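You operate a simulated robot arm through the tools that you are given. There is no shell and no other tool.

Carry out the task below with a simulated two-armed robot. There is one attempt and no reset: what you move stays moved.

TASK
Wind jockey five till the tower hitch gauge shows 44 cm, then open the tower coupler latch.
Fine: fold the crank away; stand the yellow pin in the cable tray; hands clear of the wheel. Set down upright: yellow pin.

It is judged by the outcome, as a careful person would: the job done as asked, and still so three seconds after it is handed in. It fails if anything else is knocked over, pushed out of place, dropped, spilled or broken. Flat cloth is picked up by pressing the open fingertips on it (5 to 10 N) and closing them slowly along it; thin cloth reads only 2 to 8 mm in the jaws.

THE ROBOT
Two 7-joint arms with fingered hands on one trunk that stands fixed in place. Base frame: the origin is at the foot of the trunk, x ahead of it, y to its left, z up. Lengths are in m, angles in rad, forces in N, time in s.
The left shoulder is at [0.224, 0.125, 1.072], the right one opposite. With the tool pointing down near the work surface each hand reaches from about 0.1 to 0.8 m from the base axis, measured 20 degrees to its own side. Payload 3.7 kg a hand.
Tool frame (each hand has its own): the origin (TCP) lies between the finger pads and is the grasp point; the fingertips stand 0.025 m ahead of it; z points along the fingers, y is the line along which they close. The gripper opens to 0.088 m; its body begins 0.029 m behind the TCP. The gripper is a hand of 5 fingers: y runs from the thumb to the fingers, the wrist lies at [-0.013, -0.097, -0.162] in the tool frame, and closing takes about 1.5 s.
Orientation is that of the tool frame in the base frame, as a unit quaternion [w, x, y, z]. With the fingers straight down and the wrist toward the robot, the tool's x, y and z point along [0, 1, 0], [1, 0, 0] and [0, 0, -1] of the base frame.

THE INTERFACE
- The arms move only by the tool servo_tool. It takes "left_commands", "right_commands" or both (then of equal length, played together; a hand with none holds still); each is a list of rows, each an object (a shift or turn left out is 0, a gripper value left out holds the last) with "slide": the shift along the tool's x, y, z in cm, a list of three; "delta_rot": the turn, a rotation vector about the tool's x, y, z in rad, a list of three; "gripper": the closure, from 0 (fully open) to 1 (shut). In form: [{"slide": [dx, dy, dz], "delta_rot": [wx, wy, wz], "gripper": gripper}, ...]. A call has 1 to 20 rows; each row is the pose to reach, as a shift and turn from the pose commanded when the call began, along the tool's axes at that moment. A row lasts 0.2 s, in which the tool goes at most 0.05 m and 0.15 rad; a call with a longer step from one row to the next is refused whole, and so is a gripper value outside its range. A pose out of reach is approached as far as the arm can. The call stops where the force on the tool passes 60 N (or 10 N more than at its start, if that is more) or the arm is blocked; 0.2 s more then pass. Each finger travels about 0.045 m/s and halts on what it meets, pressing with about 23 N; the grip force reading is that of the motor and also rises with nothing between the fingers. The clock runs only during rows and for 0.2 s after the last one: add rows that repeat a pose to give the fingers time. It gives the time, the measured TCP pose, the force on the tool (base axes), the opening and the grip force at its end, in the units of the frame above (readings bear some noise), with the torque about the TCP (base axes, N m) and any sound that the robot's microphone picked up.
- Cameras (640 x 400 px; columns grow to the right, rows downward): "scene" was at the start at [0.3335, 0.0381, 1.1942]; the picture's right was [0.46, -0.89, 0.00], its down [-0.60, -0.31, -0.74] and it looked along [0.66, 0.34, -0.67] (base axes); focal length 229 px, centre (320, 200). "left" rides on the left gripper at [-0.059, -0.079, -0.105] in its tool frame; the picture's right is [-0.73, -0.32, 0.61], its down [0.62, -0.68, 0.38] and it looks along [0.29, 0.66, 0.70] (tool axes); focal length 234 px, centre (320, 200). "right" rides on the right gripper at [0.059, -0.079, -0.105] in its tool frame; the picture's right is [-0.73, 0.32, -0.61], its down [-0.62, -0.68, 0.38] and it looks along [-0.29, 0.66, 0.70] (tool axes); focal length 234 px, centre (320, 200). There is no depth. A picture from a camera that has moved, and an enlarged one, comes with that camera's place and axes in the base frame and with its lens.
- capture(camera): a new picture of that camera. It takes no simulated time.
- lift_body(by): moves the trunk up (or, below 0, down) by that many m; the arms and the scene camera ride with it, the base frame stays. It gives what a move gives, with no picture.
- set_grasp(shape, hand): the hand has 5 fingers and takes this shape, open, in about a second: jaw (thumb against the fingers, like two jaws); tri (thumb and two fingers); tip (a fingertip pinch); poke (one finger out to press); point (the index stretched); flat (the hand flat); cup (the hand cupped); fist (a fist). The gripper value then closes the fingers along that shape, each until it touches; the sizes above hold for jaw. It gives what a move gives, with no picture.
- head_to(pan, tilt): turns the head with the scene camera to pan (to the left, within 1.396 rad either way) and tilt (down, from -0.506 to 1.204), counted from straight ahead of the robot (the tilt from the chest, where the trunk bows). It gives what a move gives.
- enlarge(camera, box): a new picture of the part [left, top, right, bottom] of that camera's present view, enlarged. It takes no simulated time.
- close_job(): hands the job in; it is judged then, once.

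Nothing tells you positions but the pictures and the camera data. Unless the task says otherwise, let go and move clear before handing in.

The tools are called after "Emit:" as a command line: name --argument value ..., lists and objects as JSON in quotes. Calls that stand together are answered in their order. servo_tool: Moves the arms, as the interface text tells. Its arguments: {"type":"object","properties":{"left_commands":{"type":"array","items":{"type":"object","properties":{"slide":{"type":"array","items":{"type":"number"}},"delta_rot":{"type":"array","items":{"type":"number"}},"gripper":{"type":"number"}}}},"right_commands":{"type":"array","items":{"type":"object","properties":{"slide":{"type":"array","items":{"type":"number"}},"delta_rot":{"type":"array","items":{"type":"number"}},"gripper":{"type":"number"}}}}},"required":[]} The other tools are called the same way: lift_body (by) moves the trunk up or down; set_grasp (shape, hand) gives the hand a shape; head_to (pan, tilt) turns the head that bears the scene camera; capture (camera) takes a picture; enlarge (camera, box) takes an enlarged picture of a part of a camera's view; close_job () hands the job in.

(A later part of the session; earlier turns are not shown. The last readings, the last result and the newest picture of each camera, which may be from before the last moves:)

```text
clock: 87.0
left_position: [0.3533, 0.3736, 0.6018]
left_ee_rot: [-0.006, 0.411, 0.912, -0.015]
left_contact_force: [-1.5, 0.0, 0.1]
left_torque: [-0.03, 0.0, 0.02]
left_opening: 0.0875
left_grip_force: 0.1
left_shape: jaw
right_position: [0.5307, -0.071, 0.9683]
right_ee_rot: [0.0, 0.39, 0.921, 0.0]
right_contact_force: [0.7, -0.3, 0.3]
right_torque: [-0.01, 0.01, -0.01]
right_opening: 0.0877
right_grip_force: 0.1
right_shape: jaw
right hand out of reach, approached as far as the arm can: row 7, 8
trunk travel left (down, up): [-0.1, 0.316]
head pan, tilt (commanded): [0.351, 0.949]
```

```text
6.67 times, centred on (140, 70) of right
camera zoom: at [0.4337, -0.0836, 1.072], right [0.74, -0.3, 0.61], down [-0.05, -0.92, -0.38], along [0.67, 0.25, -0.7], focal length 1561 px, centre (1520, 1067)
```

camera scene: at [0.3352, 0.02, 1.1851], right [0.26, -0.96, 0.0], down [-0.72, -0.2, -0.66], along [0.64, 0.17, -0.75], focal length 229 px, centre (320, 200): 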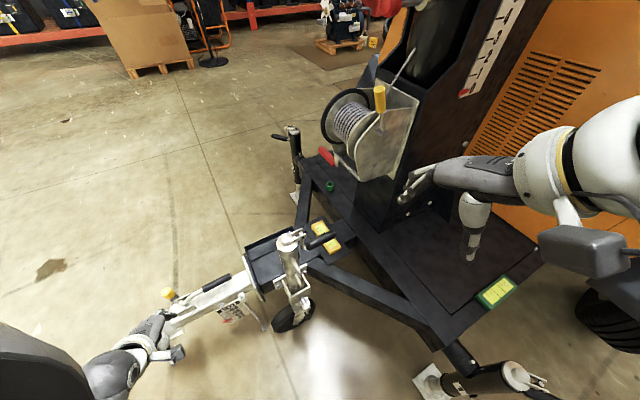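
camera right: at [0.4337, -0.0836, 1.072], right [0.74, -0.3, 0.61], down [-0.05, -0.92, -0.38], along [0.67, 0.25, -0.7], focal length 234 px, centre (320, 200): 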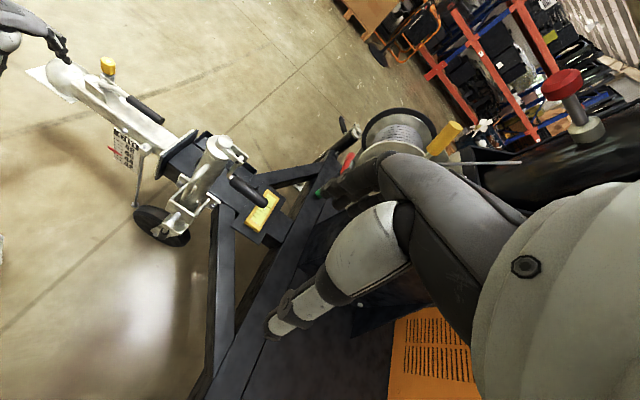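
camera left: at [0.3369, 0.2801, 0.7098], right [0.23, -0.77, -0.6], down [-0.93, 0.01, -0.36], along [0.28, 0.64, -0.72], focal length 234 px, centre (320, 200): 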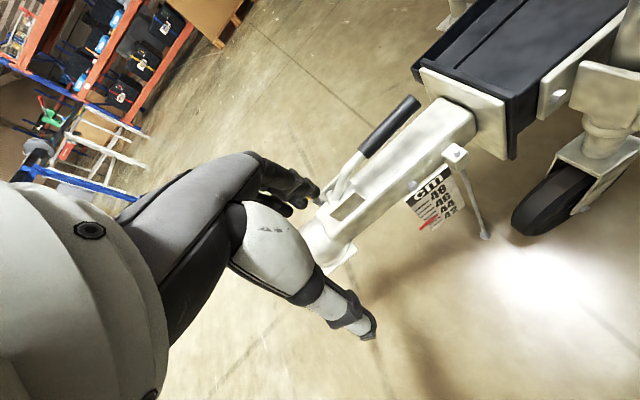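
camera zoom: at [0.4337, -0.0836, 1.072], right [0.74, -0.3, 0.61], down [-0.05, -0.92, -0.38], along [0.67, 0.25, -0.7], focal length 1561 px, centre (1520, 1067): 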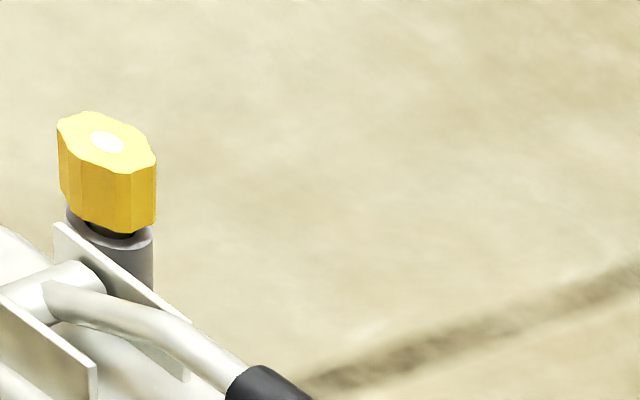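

I place the knob at (0.456, 0.536), z 0.452–0.481, about 3.7 cm across; the tray runs beside the box with its rim near z ≈ 0.445. I'll bring the left hand above the pin for a close look.

Emit:
servo_tool --left_commands '[{"slide": [0, 0.5, -2.5], "delta_rot": [-0.01, 0, 0]}, {"slide": [0.9, 3.5, -4.0], "delta_rot": [-0.02, 0, 0]}, {"slide": [1.9, 7.0, -4.0], "delta_rot": [-0.032, 0, 0]}, {"slide": [2.9, 10.5, -4.0], "delta_rot": [-0.032, 0, 0]}, {"slide": [3.9, 14.0, -4.0], "delta_rot": [-0.032, 0, 0]}, {"slide": [4.9, 17.0, -3.0], "delta_rot": [-0.032, 0, 0]}, {"slide": [5.4, 18.5, -2.0], "delta_rot": [-0.032, 0, 0]}, {"slide": [5.4, 18.5, -2.0], "delta_rot": [-0.032, 0, 0]}]'

Emit:
capture --camera "left"

Emit:
enlarge --camera "right" --box '[40, 0, 200, 120]'

```text
clock: 88.8
left_position: [0.4587, 0.54, 0.6165]
left_ee_rot: [0.001, 0.411, 0.912, -0.001]
left_contact_force: [-0.5, -0.4, -0.6]
left_torque: [0.0, -0.03, 0.0]
left_opening: 0.0875
left_grip_force: 0.2
left_shape: jaw
right_position: [0.5301, -0.0693, 0.9687]
right_ee_rot: [0.0, 0.39, 0.921, 0.0]
right_contact_force: [0.6, 0.5, 1.1]
right_torque: [0.01, -0.01, -0.02]
right_opening: 0.0875
right_grip_force: 0.2
right_shape: jaw
trunk travel left (down, up): [-0.1, 0.316]
head pan, tilt (commanded): [0.351, 0.949]
```

```text
taken
camera left: at [0.4383, 0.4428, 0.721], right [0.24, -0.76, -0.61], down [-0.92, 0.02, -0.38], along [0.3, 0.65, -0.7], focal length 234 px, centre (320, 200)
```

left: 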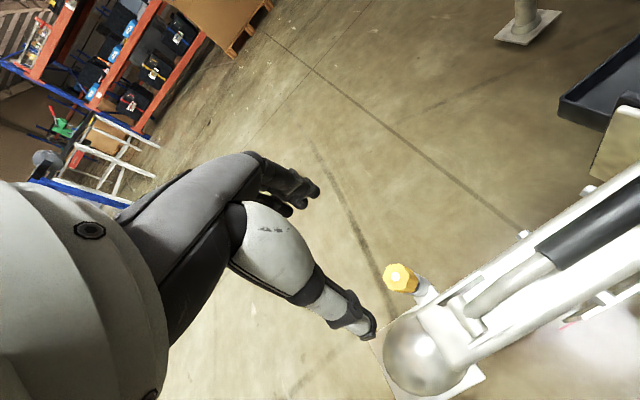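

```text
3.33 times, centred on (120, 60) of right
camera zoom: at [0.4337, -0.0831, 1.0721], right [0.74, -0.3, 0.61], down [-0.05, -0.92, -0.38], along [0.67, 0.25, -0.7], focal length 781 px, centre (987, 667)
```

zoom: 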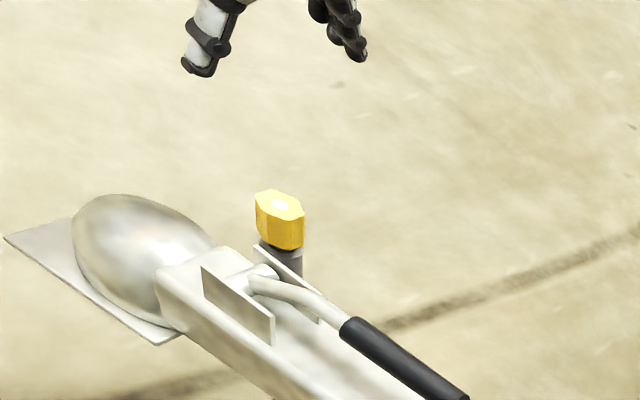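

The left hand is above the pin. I'll zoom in for exact centring and clearances.

Emit:
enlarge --camera "left" --box '[340, 220, 500, 400]'

Emit:
enlarge --camera "scene" --box '[130, 250, 230, 330]'

```text
2.22 times, centred on (420, 310) of left
camera zoom: at [0.4383, 0.4428, 0.721], right [0.24, -0.76, -0.61], down [-0.92, 0.02, -0.38], along [0.3, 0.65, -0.7], focal length 520 px, centre (98, -44)
```

zoom: 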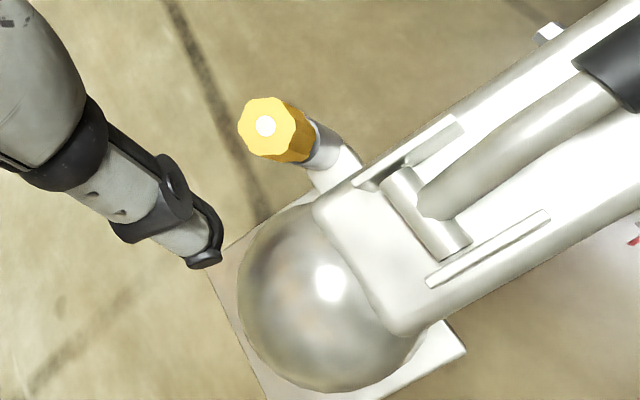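

```text
5.00 times, centred on (180, 290) of scene
camera zoom: at [0.3343, 0.0361, 1.1939], right [0.44, -0.9, 0.0], down [-0.61, -0.3, -0.74], along [0.66, 0.32, -0.68], focal length 1146 px, centre (1020, -250)
```

zoom: 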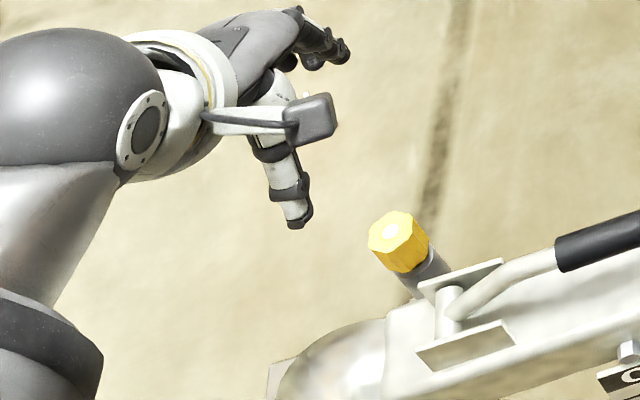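

The knob top is at about (0.457, 0.5425, 0.475). The thumb must pass over the coupler head, so I'll half-close the hand and lower in stages.

Emit:
servo_tool --left_commands '[{"slide": [0.1, 0, 3], "gripper": 0.2}, {"slide": [0.2, 0, 6], "gripper": 0.3}, {"slide": [0.3, 0, 9], "gripper": 0.35}, {"slide": [0.3, 0, 10.5], "gripper": 0.35}, {"slide": [0.3, 0, 10.5], "gripper": 0.35}]'

Emit:
capture --camera "left"

Emit:
enlarge --camera "right" --box '[60, 20, 160, 100]'

Emit:
enlarge --camera "scene" --box '[130, 250, 230, 330]'

```text
clock: 90.0
left_position: [0.455, 0.5418, 0.5106]
left_ee_rot: [0.0, 0.411, 0.912, 0.0]
left_contact_force: [-0.6, -1.0, -0.4]
left_torque: [-0.01, -0.04, 0.0]
left_opening: 0.0578
left_grip_force: 0.1
left_shape: jaw
right_position: [0.5315, -0.0711, 0.9691]
right_ee_rot: [0.001, 0.39, 0.921, -0.001]
right_contact_force: [0.5, 0.3, -1.1]
right_torque: [-0.01, 0.0, -0.02]
right_opening: 0.0879
right_grip_force: 0.1
right_shape: jaw
trunk travel left (down, up): [-0.1, 0.316]
head pan, tilt (commanded): [0.351, 0.949]
```

```text
taken
camera left: at [0.4359, 0.4437, 0.6163], right [0.24, -0.76, -0.61], down [-0.92, 0.02, -0.38], along [0.3, 0.65, -0.7], focal length 234 px, centre (320, 200)
```

left: 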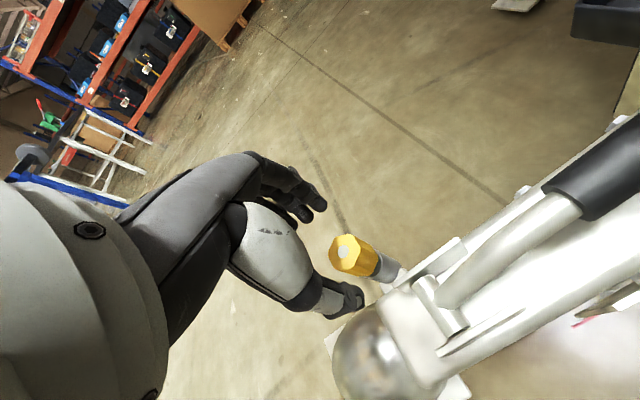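

```text
5.00 times, centred on (110, 60) of right
camera zoom: at [0.4337, -0.0832, 1.0722], right [0.74, -0.3, 0.61], down [-0.05, -0.92, -0.38], along [0.67, 0.25, -0.7], focal length 1171 px, centre (1370, 900)
```

zoom: 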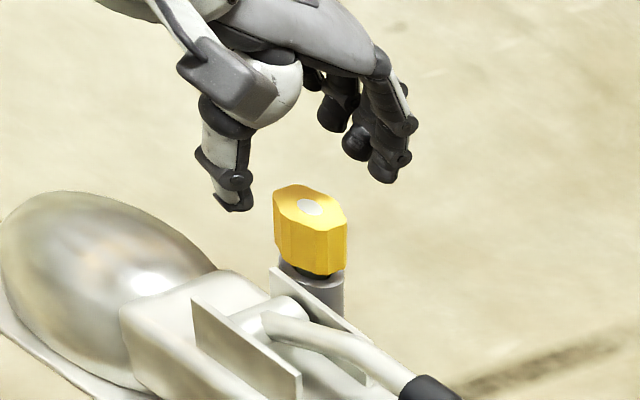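

```text
5.00 times, centred on (180, 290) of scene
camera zoom: at [0.3328, 0.039, 1.1941], right [0.47, -0.88, 0.0], down [-0.59, -0.32, -0.74], along [0.65, 0.35, -0.67], focal length 1146 px, centre (1020, -250)
```

zoom: 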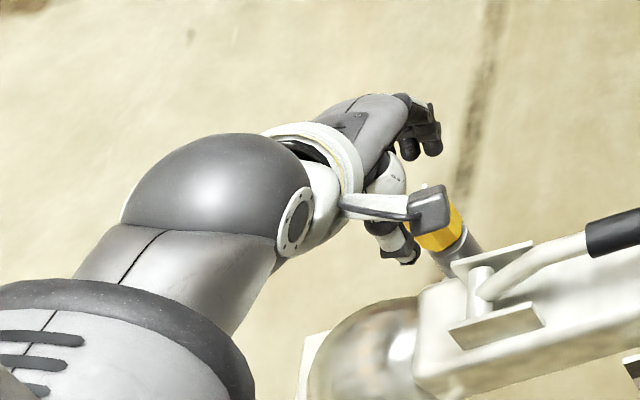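

The right camera shows the knob midway between thumb and fingers with room below. I'll lower the last 3 cm and close on the knob.

Emit:
servo_tool --left_commands '[{"slide": [0.1, 0, 1.0]}, {"slide": [0.1, 0, 2.0]}, {"slide": [0.1, 0, 2.9]}, {"slide": [0.1, 0, 2.9]}]'

Emit:
enlarge --camera "right" --box '[60, 20, 160, 100]'

Emit:
capture --camera "left"

```text
clock: 91.0
left_position: [0.4566, 0.5423, 0.4833]
left_ee_rot: [0.0, 0.411, 0.912, 0.0]
left_contact_force: [0.9, -0.6, -0.3]
left_torque: [0.03, 0.01, 0.04]
left_opening: 0.0578
left_grip_force: 0.0
left_shape: jaw
right_position: [0.5311, -0.0705, 0.9701]
right_ee_rot: [0.001, 0.39, 0.921, 0.0]
right_contact_force: [0.7, 0.0, -0.5]
right_torque: [0.0, -0.01, -0.01]
right_opening: 0.0874
right_grip_force: 0.1
right_shape: jaw
trunk travel left (down, up): [-0.1, 0.316]
head pan, tilt (commanded): [0.351, 0.949]
```

```text
5.00 times, centred on (110, 60) of right
camera zoom: at [0.4337, -0.0832, 1.0722], right [0.74, -0.3, 0.61], down [-0.05, -0.92, -0.38], along [0.67, 0.25, -0.7], focal length 1171 px, centre (1370, 900)
```

zoom: 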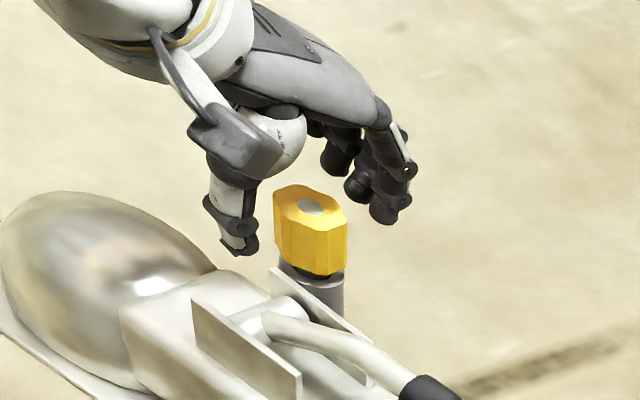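

```text
taken
camera left: at [0.4368, 0.4448, 0.588], right [0.24, -0.76, -0.61], down [-0.92, 0.02, -0.38], along [0.3, 0.65, -0.7], focal length 234 px, centre (320, 200)
```

left: 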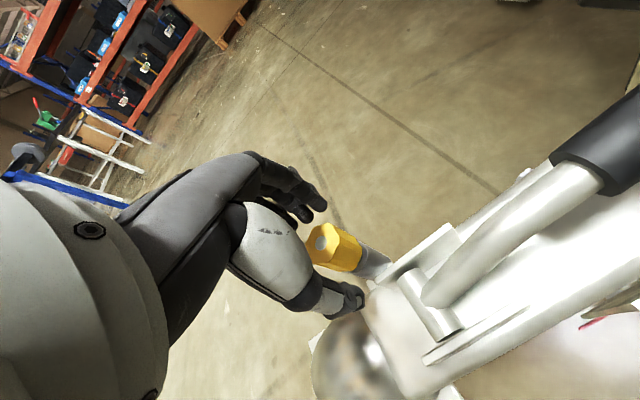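

Thumb and fingers are beside the knob. Closing now.

Emit:
servo_tool --left_commands '[{"gripper": 0.45}, {"gripper": 0.55}, {"gripper": 0.65}, {"gripper": 0.75}, {"gripper": 0.75}, {"gripper": 0.75}, {"gripper": 0.75}]'

Emit:
enlarge --camera "right" --box '[60, 20, 160, 100]'

```text
clock: 92.6
left_position: [0.4557, 0.5405, 0.4816]
left_ee_rot: [0.001, 0.411, 0.912, 0.0]
left_contact_force: [0.8, -0.6, 1.5]
left_torque: [-0.01, 0.02, 0.02]
left_opening: 0.0226
left_grip_force: 0.1
left_shape: jaw
right_position: [0.5304, -0.07, 0.9687]
right_ee_rot: [0.001, 0.39, 0.921, 0.0]
right_contact_force: [0.0, -0.1, -1.1]
right_torque: [0.01, 0.0, -0.02]
right_opening: 0.0876
right_grip_force: 0.0
right_shape: jaw
trunk travel left (down, up): [-0.1, 0.316]
head pan, tilt (commanded): [0.351, 0.949]
```

```text
5.00 times, centred on (110, 60) of right
camera zoom: at [0.4337, -0.0832, 1.072], right [0.74, -0.3, 0.61], down [-0.05, -0.92, -0.38], along [0.67, 0.25, -0.7], focal length 1171 px, centre (1370, 900)
```

zoom: 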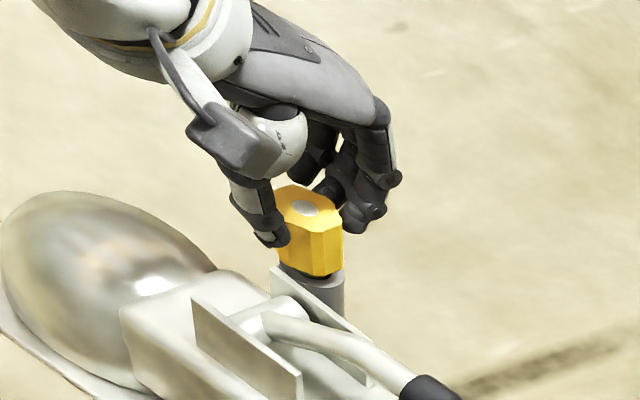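

The fingers touch but have not pressed yet. I'll close further to get a firm grip.

Emit:
servo_tool --left_commands '[{"gripper": 0.85}, {"gripper": 0.95}, {"gripper": 1.0}, {"gripper": 1.0}, {"gripper": 1.0}]'

Emit:
enlarge --camera "right" --box '[60, 20, 160, 100]'

Emit:
capture --camera "left"

```text
clock: 93.8
left_position: [0.4556, 0.5411, 0.4822]
left_ee_rot: [0.0, 0.41, 0.912, -0.001]
left_contact_force: [0.0, 1.3, -0.5]
left_torque: [-0.01, 0.02, -0.06]
left_opening: 0.0202
left_grip_force: 23.1
left_shape: jaw
right_position: [0.5302, -0.0696, 0.967]
right_ee_rot: [0.0, 0.39, 0.921, 0.0]
right_contact_force: [-0.6, 0.3, -0.5]
right_torque: [-0.03, -0.01, -0.02]
right_opening: 0.0874
right_grip_force: 0.1
right_shape: jaw
trunk travel left (down, up): [-0.1, 0.316]
head pan, tilt (commanded): [0.351, 0.949]
```

```text
5.00 times, centred on (110, 60) of right
camera zoom: at [0.4338, -0.0831, 1.072], right [0.74, -0.3, 0.61], down [-0.05, -0.92, -0.38], along [0.67, 0.25, -0.7], focal length 1171 px, centre (1370, 900)
```

zoom: 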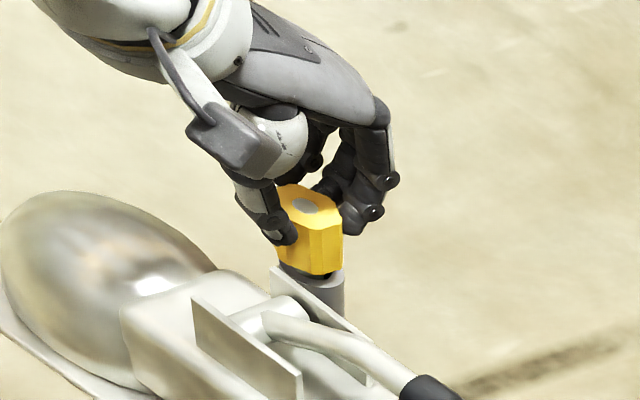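

```text
taken
camera left: at [0.4363, 0.4448, 0.5877], right [0.24, -0.76, -0.61], down [-0.92, 0.02, -0.38], along [0.3, 0.65, -0.7], focal length 234 px, centre (320, 200)
```

left: 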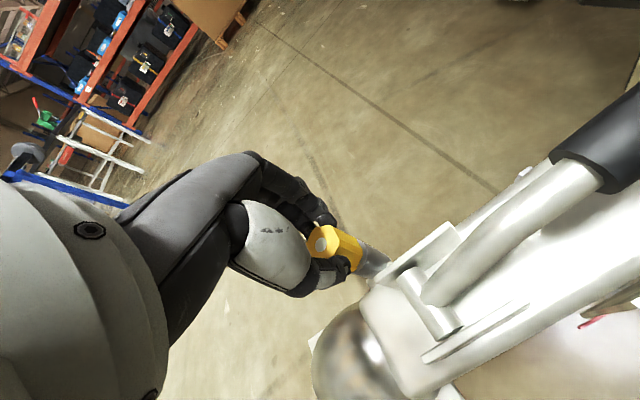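

The grip force is up and the knob is held. I'll lift slowly straight up.

Emit:
servo_tool --left_commands '[{"slide": [0, 0, -0.5]}, {"slide": [0, 0, -1.0]}, {"slide": [0, 0, -1.5]}, {"slide": [0, 0, -2.0]}, {"slide": [0, 0, -2.5]}, {"slide": [0, 0, -3.0]}]'

Emit:
enlarge --camera "right" --box '[60, 20, 160, 100]'

```text
clock: 95.2
left_position: [0.4551, 0.5422, 0.5131]
left_ee_rot: [0.001, 0.411, 0.912, -0.001]
left_contact_force: [0.0, 0.5, -1.2]
left_torque: [-0.03, -0.06, -0.01]
left_opening: 0.02
left_grip_force: 23.3
left_shape: jaw
right_position: [0.5318, -0.07, 0.9685]
right_ee_rot: [0.001, 0.39, 0.921, 0.0]
right_contact_force: [-0.5, -0.3, 0.5]
right_torque: [0.02, 0.0, 0.02]
right_opening: 0.088
right_grip_force: 0.0
right_shape: jaw
trunk travel left (down, up): [-0.1, 0.316]
head pan, tilt (commanded): [0.351, 0.949]
```

```text
5.00 times, centred on (110, 60) of right
camera zoom: at [0.4338, -0.0831, 1.0719], right [0.74, -0.3, 0.61], down [-0.05, -0.92, -0.38], along [0.67, 0.25, -0.7], focal length 1171 px, centre (1370, 900)
```

zoom: 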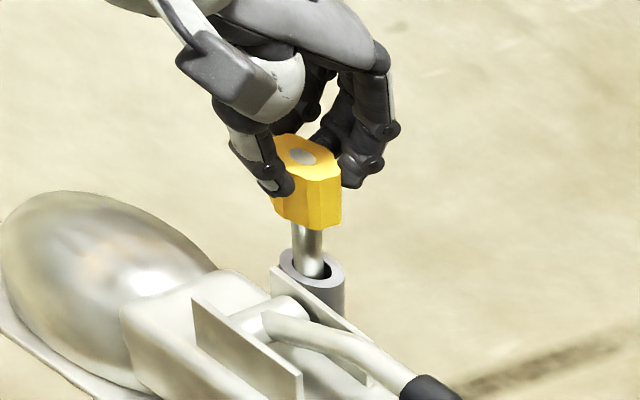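

The pin is drawing out of its sleeve on a bright shaft. I'll keep lifting until its end is clear.

Emit:
servo_tool --left_commands '[{"slide": [0, 0, -0.6]}, {"slide": [0, 0, -1.2]}, {"slide": [0, 0, -1.8]}, {"slide": [0, 0, -2.4]}, {"slide": [0, 0, -3.0]}, {"slide": [0, 0, -3.6]}, {"slide": [0, 0, -4.2]}, {"slide": [0, 0, -4.8]}]'

Emit:
enlarge --camera "right" --box '[60, 0, 180, 100]'

```text
clock: 97.0
left_position: [0.4541, 0.5418, 0.5615]
left_ee_rot: [0.0, 0.41, 0.912, 0.0]
left_contact_force: [0.0, 0.9, -1.2]
left_torque: [-0.01, -0.02, 0.03]
left_opening: 0.0199
left_grip_force: 22.9
left_shape: jaw
right_position: [0.5305, -0.0699, 0.9691]
right_ee_rot: [0.001, 0.39, 0.921, 0.0]
right_contact_force: [0.3, 0.3, 1.2]
right_torque: [0.01, -0.01, 0.04]
right_opening: 0.0876
right_grip_force: 0.1
right_shape: jaw
trunk travel left (down, up): [-0.1, 0.316]
head pan, tilt (commanded): [0.351, 0.949]
```

```text
4.00 times, centred on (120, 50) of right
camera zoom: at [0.4338, -0.0831, 1.0719], right [0.74, -0.3, 0.61], down [-0.05, -0.92, -0.38], along [0.67, 0.25, -0.7], focal length 937 px, centre (1120, 800)
```

zoom: 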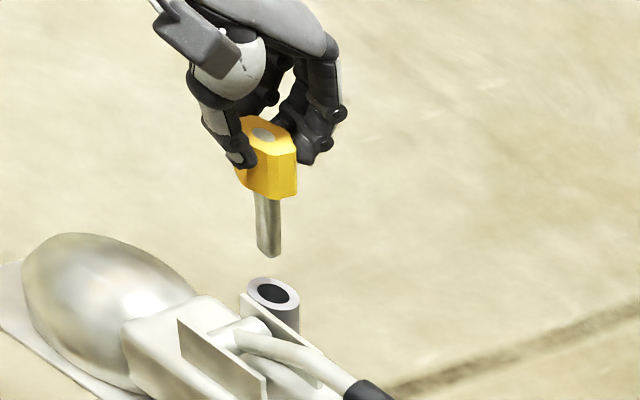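

The pin is out: knob 2.9 cm tall on a shaft about 4.4 cm long. I'll lift it well clear and carry it over to the coupler end of the tray, turning the wrist so the forearm stays away from the jockey tube.

Emit:
servo_tool --left_commands '[{"slide": [0, 0, -3]}, {"slide": [0, 0, -6]}, {"slide": [0, 0, -9]}, {"slide": [0, 0, -12]}, {"slide": [-3.0, 0.4, -12], "delta_rot": [0, 0, 0.08]}, {"slide": [-6.0, 0.8, -12], "delta_rot": [0, 0, 0.16]}, {"slide": [-9.0, 1.1, -12], "delta_rot": [0, 0, 0.24]}, {"slide": [-12.0, 1.5, -12], "delta_rot": [0, 0, 0.32]}, {"slide": [-15.0, 1.9, -12], "delta_rot": [0, 0, 0.4]}, {"slide": [-18.0, 2.3, -12], "delta_rot": [0, 0, 0.48]}, {"slide": [-21.0, 2.7, -12], "delta_rot": [0, 0, 0.56]}, {"slide": [-24.0, 3.1, -12], "delta_rot": [0, 0, 0.64]}, {"slide": [-27.0, 3.5, -12], "delta_rot": [0, 0, 0.72]}, {"slide": [-29.6, 3.8, -12], "delta_rot": [0, 0, 0.72]}, {"slide": [-29.6, 3.8, -12], "delta_rot": [0, 0, 0.72]}]'

Emit:
capture --camera "left"

Emit:
capture --camera "scene"

Emit:
capture --camera "right"

```text
clock: 100.2
left_position: [0.6808, 0.3452, 0.6807]
left_ee_rot: [0.002, 0.706, 0.708, -0.001]
left_contact_force: [0.1, -0.3, -1.1]
left_torque: [0.06, 0.01, 0.01]
left_opening: 0.0199
left_grip_force: 23.3
left_shape: jaw
right_position: [0.5313, -0.0707, 0.9694]
right_ee_rot: [0.002, 0.39, 0.921, 0.0]
right_contact_force: [0.2, -0.9, 0.2]
right_torque: [0.02, -0.02, -0.01]
right_opening: 0.0877
right_grip_force: 0.0
right_shape: jaw
trunk travel left (down, up): [-0.1, 0.316]
head pan, tilt (commanded): [0.351, 0.949]
```

```text
taken
camera left: at [0.6018, 0.2857, 0.7852], right [-0.32, -0.73, -0.61], down [-0.68, 0.62, -0.39], along [0.66, 0.29, -0.69], focal length 234 px, centre (320, 200)
```

left: 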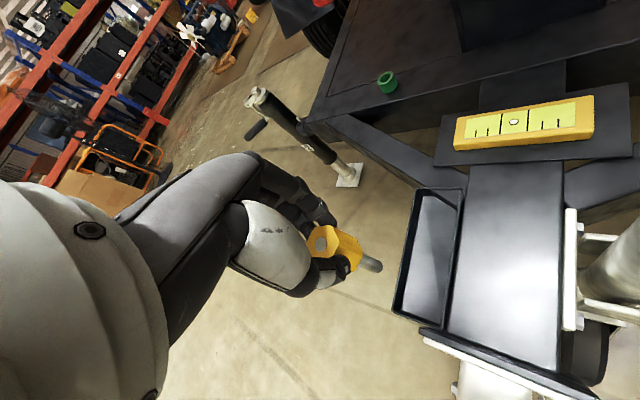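

```text
taken
camera scene: at [0.322, 0.0532, 1.1927], right [0.65, -0.76, 0.0], down [-0.52, -0.45, -0.73], along [0.55, 0.47, -0.69], focal length 229 px, centre (320, 200)
```

scene: 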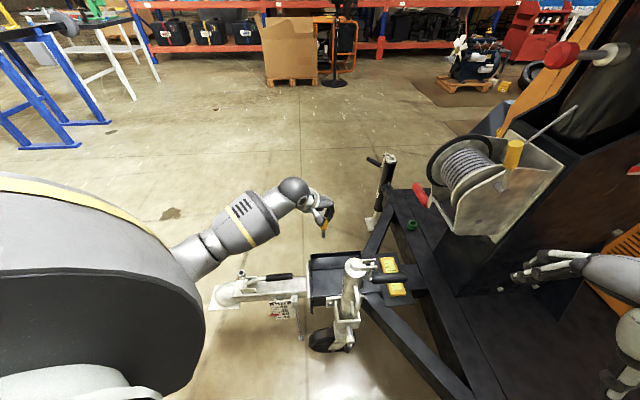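

```text
taken
camera right: at [0.4336, -0.0833, 1.0724], right [0.74, -0.3, 0.61], down [-0.05, -0.92, -0.38], along [0.67, 0.25, -0.7], focal length 234 px, centre (320, 200)
```

right: 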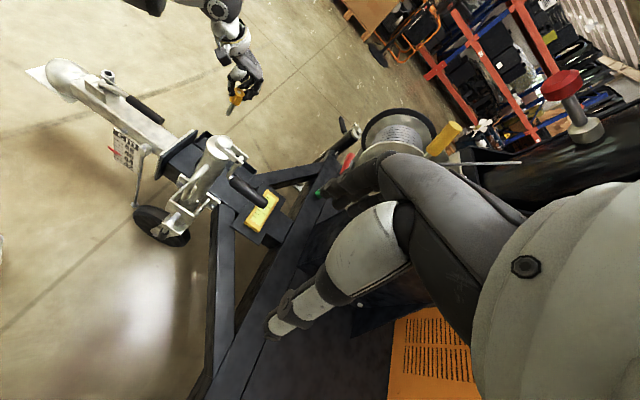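

The pin hangs over the area beside the tray. I'll zoom in from the left and scene cameras to fix the tray's inside.

Emit:
enlarge --camera "left" --box '[300, 170, 500, 350]'

Emit:
enlarge --camera "scene" --box '[280, 180, 400, 320]'

Emit:
enlarge --camera "right" --box '[160, 60, 300, 200]'

```text
2.22 times, centred on (400, 260) of left
camera zoom: at [0.6018, 0.2857, 0.7852], right [-0.32, -0.73, -0.61], down [-0.68, 0.62, -0.39], along [0.66, 0.29, -0.69], focal length 520 px, centre (142, 67)
```

zoom: 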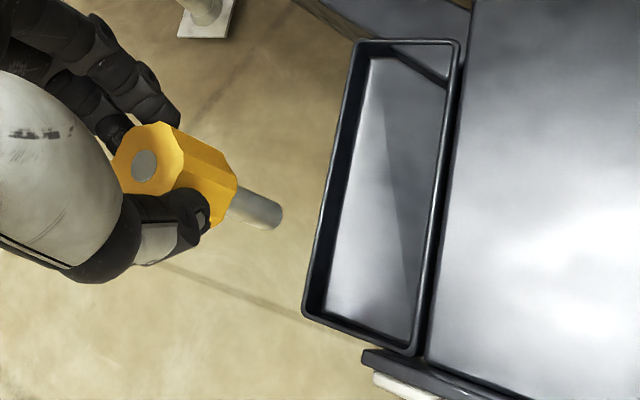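

```text
2.86 times, centred on (340, 250) of scene
camera zoom: at [0.322, 0.0532, 1.1927], right [0.65, -0.76, 0.0], down [-0.52, -0.45, -0.73], along [0.55, 0.47, -0.69], focal length 655 px, centre (263, 57)
```

zoom: 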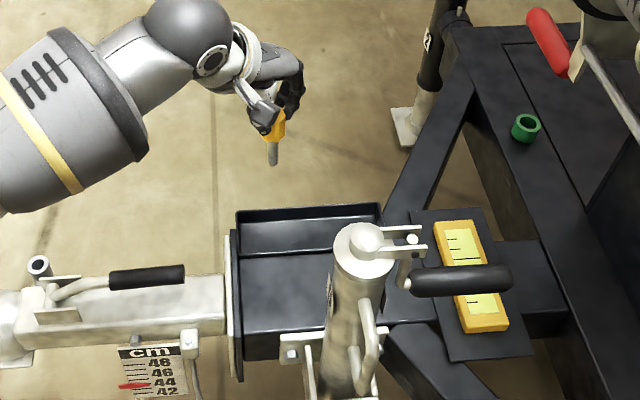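

```text
2.86 times, centred on (230, 130) of right
camera zoom: at [0.4336, -0.0833, 1.0724], right [0.74, -0.3, 0.61], down [-0.05, -0.92, -0.38], along [0.67, 0.25, -0.7], focal length 669 px, centre (577, 400)
```

zoom: 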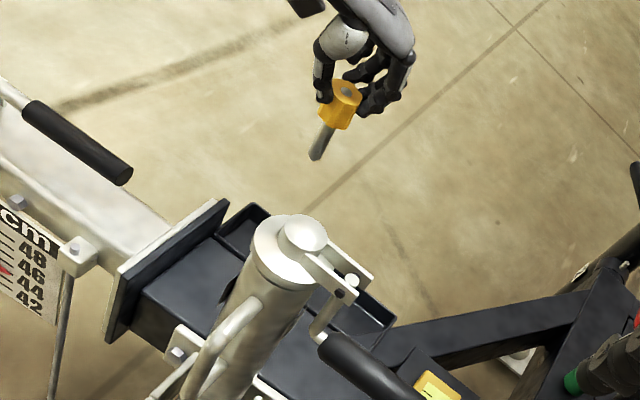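

The pin hangs plumb. The tray rim is at z ≈ 0.4455 and its floor near 0.42, with the inside centreline through about (0.687, 0.346), so a shift of under 1 cm centres the pin. I'll lower to about 1 cm above the floor.

Emit:
servo_tool --left_commands '[{"slide": [0.05, 0.4, 2.5]}, {"slide": [0.1, 0.75, 5.5]}, {"slide": [0.1, 0.75, 8.5]}, {"slide": [0.1, 0.75, 11.5]}, {"slide": [0.1, 0.75, 14.0]}, {"slide": [0.1, 0.75, 15.5]}, {"slide": [0.1, 0.75, 16.3]}, {"slide": [0.1, 0.75, 16.3]}]'

Emit:
enlarge --camera "left" --box '[290, 170, 490, 350]'

Emit:
enlarge --camera "scene" --box '[280, 200, 380, 300]'

Emit:
enlarge --camera "right" --box '[160, 80, 300, 200]'

```text
clock: 102.0
left_position: [0.6896, 0.3457, 0.5179]
left_ee_rot: [0.001, 0.706, 0.708, 0.0]
left_contact_force: [-0.7, 0.6, -1.2]
left_torque: [0.02, 0.01, -0.05]
left_opening: 0.02
left_grip_force: 22.9
left_shape: jaw
right_position: [0.5312, -0.0695, 0.9687]
right_ee_rot: [0.0, 0.39, 0.921, -0.001]
right_contact_force: [-0.2, -0.4, -0.8]
right_torque: [0.0, -0.01, -0.01]
right_opening: 0.0875
right_grip_force: 0.0
right_shape: jaw
trunk travel left (down, up): [-0.1, 0.316]
head pan, tilt (commanded): [0.351, 0.949]
```

```text
2.22 times, centred on (390, 260) of left
camera zoom: at [0.6105, 0.2868, 0.6232], right [-0.32, -0.73, -0.61], down [-0.68, 0.62, -0.39], along [0.66, 0.29, -0.69], focal length 520 px, centre (164, 67)
```

zoom: 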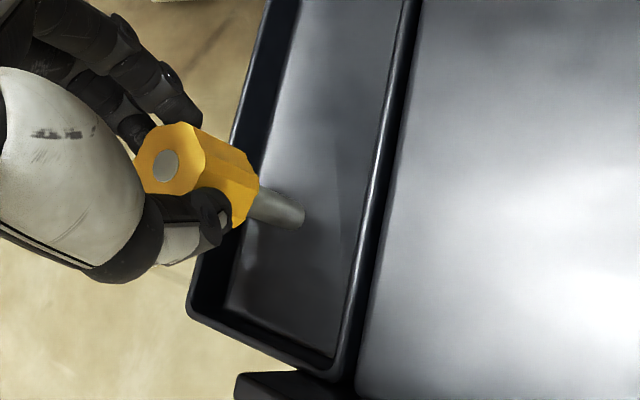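

```text
4.00 times, centred on (330, 250) of scene
camera zoom: at [0.3195, 0.0543, 1.1903], right [0.67, -0.74, 0.0], down [-0.52, -0.48, -0.71], along [0.52, 0.48, -0.71], focal length 916 px, centre (280, 0)
```

zoom: 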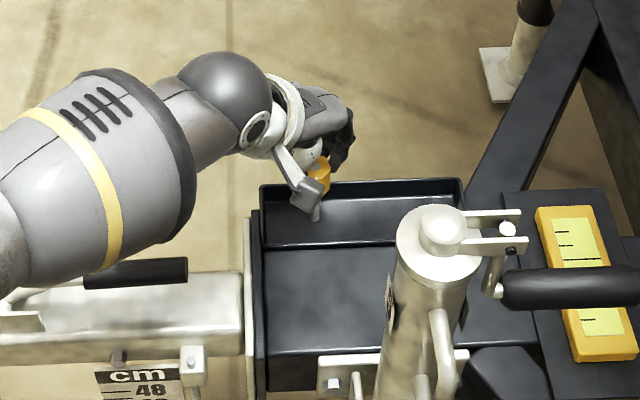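

```text
3.33 times, centred on (230, 140) of right
camera zoom: at [0.4336, -0.0832, 1.0724], right [0.74, -0.3, 0.61], down [-0.05, -0.92, -0.38], along [0.67, 0.25, -0.7], focal length 781 px, centre (620, 400)
```

zoom: 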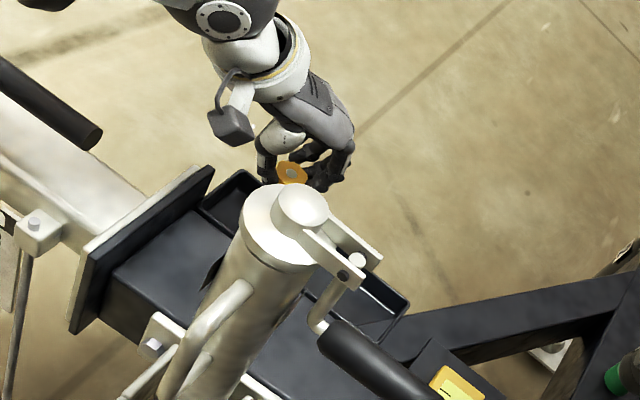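

The shaft end is over the middle of the tray floor with about 1.5 cm to go. I'll lower gently in small steps until I feel the floor.

Emit:
servo_tool --left_commands '[{"slide": [0, 0, 0.3]}, {"slide": [0, 0, 0.6]}, {"slide": [0, 0, 0.9]}, {"slide": [0, 0, 1.1]}, {"slide": [0, 0, 1.1]}]'

Emit:
enlarge --camera "left" --box '[290, 170, 490, 350]'

```text
clock: 103.2
left_position: [0.6865, 0.3454, 0.5067]
left_ee_rot: [0.001, 0.706, 0.708, 0.0]
left_contact_force: [0.3, -0.2, -1.6]
left_torque: [-0.02, 0.02, -0.01]
left_opening: 0.0197
left_grip_force: 22.7
left_shape: jaw
right_position: [0.532, -0.0706, 0.9689]
right_ee_rot: [0.001, 0.39, 0.921, -0.001]
right_contact_force: [0.0, 0.3, -0.1]
right_torque: [0.01, 0.01, 0.04]
right_opening: 0.0877
right_grip_force: 0.1
right_shape: jaw
trunk travel left (down, up): [-0.1, 0.316]
head pan, tilt (commanded): [0.351, 0.949]
```

```text
2.22 times, centred on (390, 260) of left
camera zoom: at [0.6098, 0.2864, 0.6126], right [-0.32, -0.73, -0.61], down [-0.68, 0.62, -0.39], along [0.66, 0.29, -0.7], focal length 520 px, centre (164, 67)
```

zoom: 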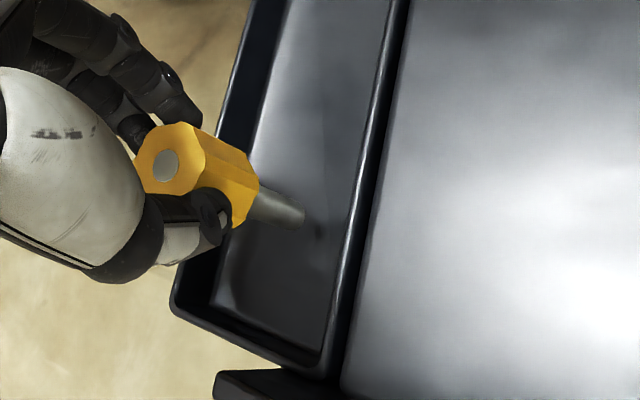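

A little gap remains between the shaft and its reflection. I'll continue down in 2 mm steps.

Emit:
servo_tool --left_commands '[{"slide": [0, 0, 0.2]}, {"slide": [0, 0, 0.4]}, {"slide": [0, 0, 0.5]}, {"slide": [0, 0, 0.5]}]'

Emit:
enlarge --camera "left" --box '[290, 170, 490, 350]'

```text
clock: 104.2
left_position: [0.6881, 0.3461, 0.501]
left_ee_rot: [0.001, 0.706, 0.708, 0.0]
left_contact_force: [0.5, -0.7, -1.0]
left_torque: [0.02, -0.03, 0.04]
left_opening: 0.0198
left_grip_force: 23.3
left_shape: jaw
right_position: [0.5312, -0.0713, 0.9686]
right_ee_rot: [0.0, 0.39, 0.921, 0.0]
right_contact_force: [0.2, -0.1, 0.4]
right_torque: [-0.01, -0.01, 0.02]
right_opening: 0.0877
right_grip_force: 0.1
right_shape: jaw
trunk travel left (down, up): [-0.1, 0.316]
head pan, tilt (commanded): [0.351, 0.949]
```

```text
2.22 times, centred on (390, 260) of left
camera zoom: at [0.6101, 0.2858, 0.607], right [-0.32, -0.73, -0.61], down [-0.68, 0.62, -0.39], along [0.66, 0.29, -0.7], focal length 520 px, centre (164, 67)
```

zoom: 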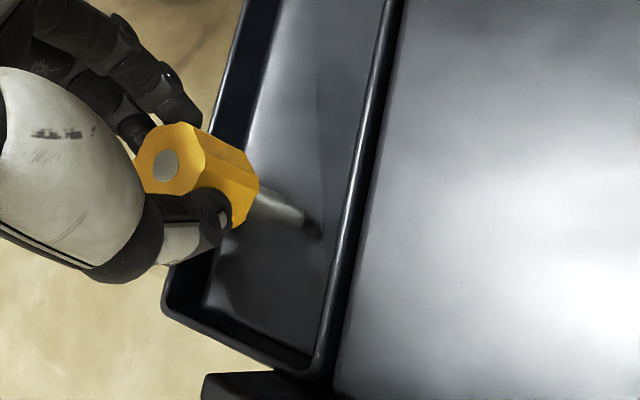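

Nearly touching now. I'll inch down until the force shows contact.

Emit:
servo_tool --left_commands '[{"slide": [0, 0, 0.15]}, {"slide": [0, 0, 0.3]}, {"slide": [0, 0, 0.3]}]'

Emit:
enlarge --camera "left" --box '[310, 200, 430, 300]'

```text
clock: 105.0
left_position: [0.687, 0.3455, 0.4989]
left_ee_rot: [0.0, 0.706, 0.709, 0.0]
left_contact_force: [-0.4, -0.5, -0.1]
left_torque: [-0.02, -0.01, -0.02]
left_opening: 0.0199
left_grip_force: 22.5
left_shape: jaw
right_position: [0.5309, -0.0698, 0.9687]
right_ee_rot: [0.0, 0.389, 0.921, -0.001]
right_contact_force: [-0.6, 0.7, -0.4]
right_torque: [0.03, 0.02, 0.01]
right_opening: 0.0877
right_grip_force: 0.1
right_shape: jaw
trunk travel left (down, up): [-0.1, 0.316]
head pan, tilt (commanded): [0.351, 0.949]
```

```text
4.00 times, centred on (370, 250) of left
camera zoom: at [0.6097, 0.2862, 0.6038], right [-0.32, -0.73, -0.61], down [-0.68, 0.62, -0.38], along [0.66, 0.29, -0.7], focal length 937 px, centre (120, 0)
```

zoom: 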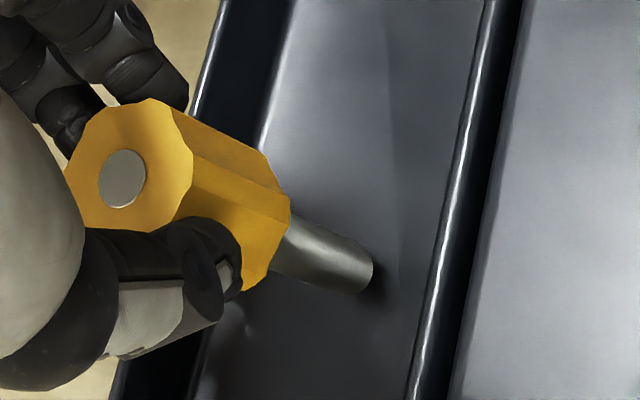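

Contact looks imminent and the weight reading is lifting off the hand. One more small step.

Emit:
servo_tool --left_commands '[{"slide": [0, 0, 0.1]}, {"slide": [0, 0, 0.2]}, {"slide": [0, 0, 0.2]}]'

Emit:
enlarge --camera "left" --box '[310, 200, 430, 300]'

```text
clock: 105.8
left_position: [0.6879, 0.3454, 0.4962]
left_ee_rot: [0.001, 0.706, 0.708, 0.0]
left_contact_force: [-1.0, 0.8, -1.5]
left_torque: [0.0, 0.02, 0.02]
left_opening: 0.0199
left_grip_force: 23.1
left_shape: jaw
right_position: [0.5304, -0.0708, 0.9685]
right_ee_rot: [0.001, 0.39, 0.921, 0.0]
right_contact_force: [0.3, 0.0, -0.2]
right_torque: [-0.01, 0.02, -0.01]
right_opening: 0.0878
right_grip_force: 0.0
right_shape: jaw
trunk travel left (down, up): [-0.1, 0.316]
head pan, tilt (commanded): [0.351, 0.949]
```

```text
4.00 times, centred on (370, 250) of left
camera zoom: at [0.6098, 0.2861, 0.6019], right [-0.32, -0.73, -0.61], down [-0.68, 0.62, -0.38], along [0.66, 0.29, -0.7], focal length 937 px, centre (120, 0)
```

zoom: 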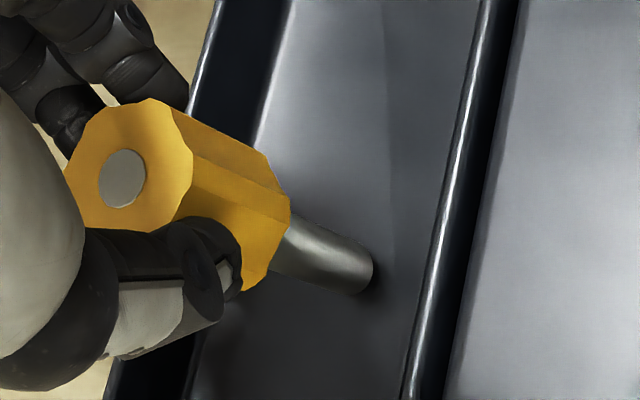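

Emit:
servo_tool --left_commands '[{"slide": [0, 0, 0.1]}, {"slide": [0, 0, 0.2]}, {"slide": [0, 0, 0.3]}, {"slide": [0, 0, 0.3]}]'

Emit:
enlarge --camera "left" --box '[310, 200, 430, 300]'

```text
clock: 106.8
left_position: [0.6876, 0.3461, 0.4956]
left_ee_rot: [0.002, 0.706, 0.708, 0.0]
left_contact_force: [0.8, -0.3, 5.5]
left_torque: [-0.02, 0.01, 0.0]
left_opening: 0.0204
left_grip_force: 22.7
left_shape: jaw
right_position: [0.5293, -0.0713, 0.9699]
right_ee_rot: [0.001, 0.389, 0.921, 0.0]
right_contact_force: [-0.3, 0.2, -0.2]
right_torque: [0.0, -0.03, 0.03]
right_opening: 0.0876
right_grip_force: 0.2
right_shape: jaw
trunk travel left (down, up): [-0.1, 0.316]
head pan, tilt (commanded): [0.351, 0.949]
```

```text
4.00 times, centred on (370, 250) of left
camera zoom: at [0.6099, 0.286, 0.6007], right [-0.32, -0.73, -0.61], down [-0.68, 0.62, -0.39], along [0.66, 0.29, -0.69], focal length 937 px, centre (120, 0)
```

zoom: 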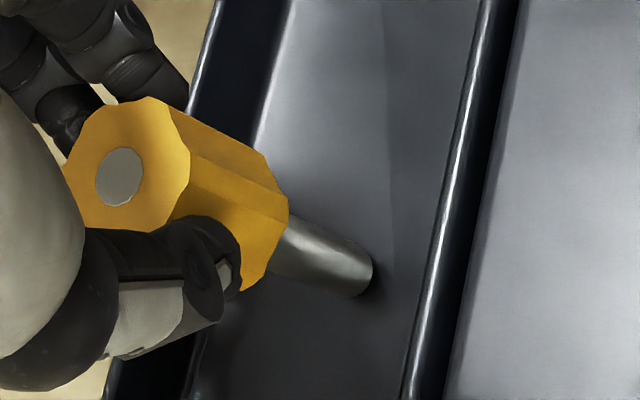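

The pin stands on the tray floor (5.5 N upward). I'll open the fingers slowly and evenly.

Emit:
servo_tool --left_commands '[{"gripper": 0.85}, {"gripper": 0.78}, {"gripper": 0.74}, {"gripper": 0.7}, {"gripper": 0.66}, {"gripper": 0.6}, {"gripper": 0.55}, {"gripper": 0.5}, {"gripper": 0.45}, {"gripper": 0.4}, {"gripper": 0.35}, {"gripper": 0.3}, {"gripper": 0.3}]'

Emit:
enlarge --camera "left" --box '[290, 170, 490, 350]'

Emit:
enlarge --camera "scene" --box '[280, 200, 380, 300]'

```text
clock: 109.6
left_position: [0.6859, 0.346, 0.4937]
left_ee_rot: [0.0, 0.706, 0.709, -0.001]
left_contact_force: [0.3, -0.2, 0.0]
left_torque: [0.02, -0.03, 0.0]
left_opening: 0.0617
left_grip_force: 0.0
left_shape: jaw
right_position: [0.5305, -0.07, 0.9688]
right_ee_rot: [0.001, 0.39, 0.921, 0.0]
right_contact_force: [0.0, 0.1, 0.3]
right_torque: [0.02, -0.02, 0.01]
right_opening: 0.0875
right_grip_force: 0.0
right_shape: jaw
trunk travel left (down, up): [-0.1, 0.316]
head pan, tilt (commanded): [0.351, 0.949]
```

```text
2.22 times, centred on (390, 260) of left
camera zoom: at [0.6096, 0.2862, 0.5995], right [-0.32, -0.73, -0.61], down [-0.68, 0.62, -0.38], along [0.66, 0.29, -0.7], focal length 520 px, centre (164, 67)
```

zoom: 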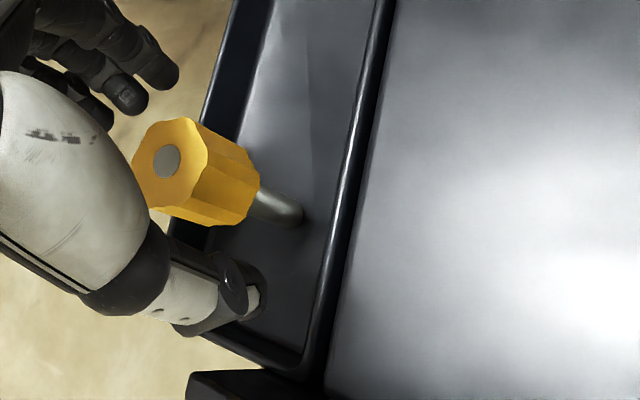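

```text
4.00 times, centred on (330, 250) of scene
camera zoom: at [0.3179, 0.0542, 1.1879], right [0.68, -0.73, 0.0], down [-0.53, -0.5, -0.69], along [0.5, 0.47, -0.73], focal length 916 px, centre (280, 0)
```

zoom: 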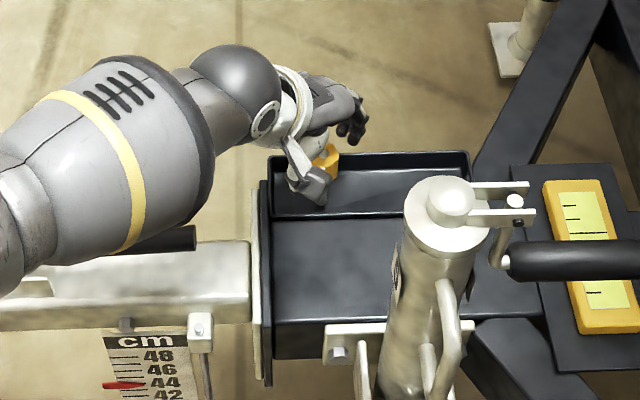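

The pin stands plumb in the tray, free of the fingers. I'll raise the hand straight up and check.

Emit:
servo_tool --left_commands '[{"slide": [0, 0, -1.5], "gripper": 0.3}, {"slide": [0, 0, -3], "gripper": 0.3}, {"slide": [0, 0, -5], "gripper": 0.3}, {"slide": [0, 0, -8], "gripper": 0.3}, {"slide": [0, 0, -12], "gripper": 0.3}, {"slide": [0, 0, -16], "gripper": 0.3}, {"slide": [0, 0, -20], "gripper": 0.3}]'

Emit:
capture --camera "left"

Emit:
enlarge --camera "scene" --box '[260, 200, 380, 300]'

```text
clock: 111.2
left_position: [0.6871, 0.3463, 0.6948]
left_ee_rot: [0.0, 0.706, 0.708, -0.001]
left_contact_force: [0.3, 0.0, 0.7]
left_torque: [-0.01, -0.01, -0.01]
left_opening: 0.0615
left_grip_force: 0.0
left_shape: jaw
right_position: [0.5301, -0.072, 0.9683]
right_ee_rot: [0.002, 0.389, 0.921, 0.0]
right_contact_force: [-0.2, -0.6, -0.2]
right_torque: [-0.01, 0.01, 0.0]
right_opening: 0.0876
right_grip_force: 0.1
right_shape: jaw
trunk travel left (down, up): [-0.1, 0.316]
head pan, tilt (commanded): [0.351, 0.949]
```

```text
taken
camera left: at [0.6095, 0.2857, 0.8004], right [-0.32, -0.73, -0.61], down [-0.68, 0.62, -0.38], along [0.66, 0.29, -0.7], focal length 234 px, centre (320, 200)
```

left: 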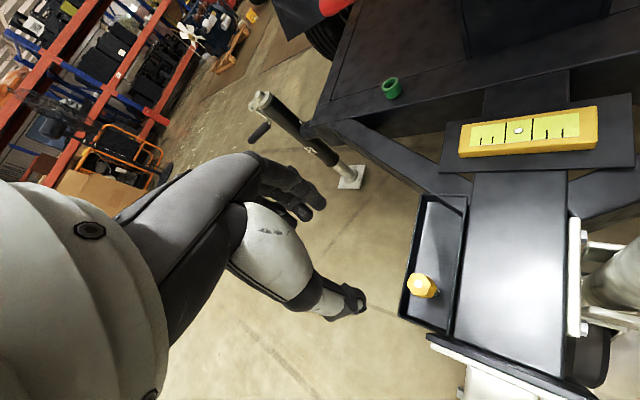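

```text
4.00 times, centred on (320, 250) of scene
camera zoom: at [0.3196, 0.0543, 1.1905], right [0.67, -0.74, 0.0], down [-0.52, -0.47, -0.71], along [0.53, 0.48, -0.7], focal length 916 px, centre (320, 0)
```

zoom: 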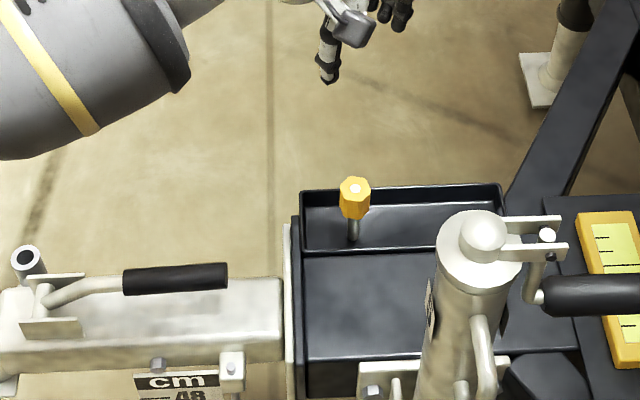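

The pin stands upright in the tray. Now the coupler latch: I'll measure its lever with the right and scene cameras.

Emit:
enlarge --camera "right" --box '[60, 50, 200, 160]'

Emit:
enlarge --camera "scene" --box '[230, 240, 330, 320]'

```text
3.64 times, centred on (130, 105) of right
camera zoom: at [0.4335, -0.0832, 1.072], right [0.74, -0.3, 0.61], down [-0.05, -0.92, -0.38], along [0.67, 0.25, -0.7], focal length 852 px, centre (1011, 546)
```

zoom: 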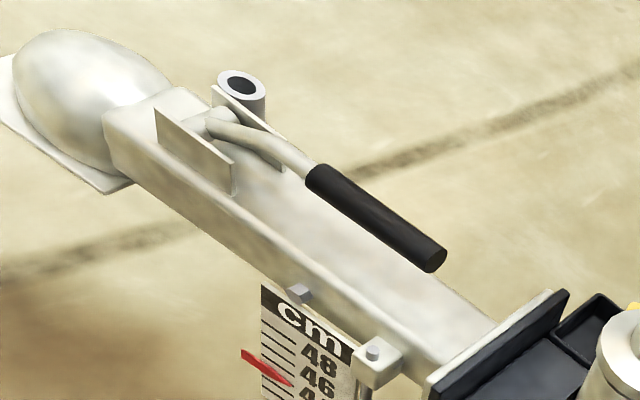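

```text
5.00 times, centred on (280, 280) of scene
camera zoom: at [0.3196, 0.0543, 1.1905], right [0.67, -0.74, 0.0], down [-0.52, -0.47, -0.71], along [0.53, 0.48, -0.7], focal length 1146 px, centre (520, -200)
```

zoom: 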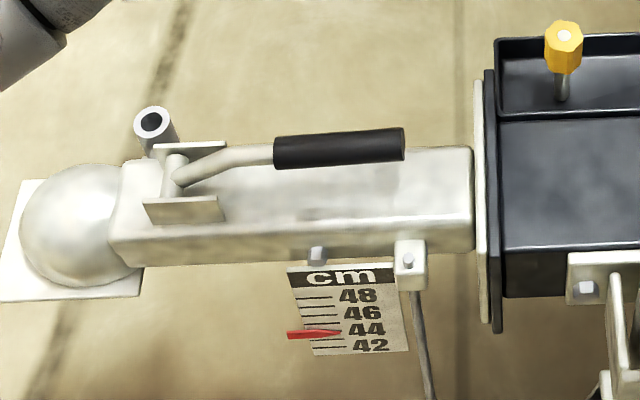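

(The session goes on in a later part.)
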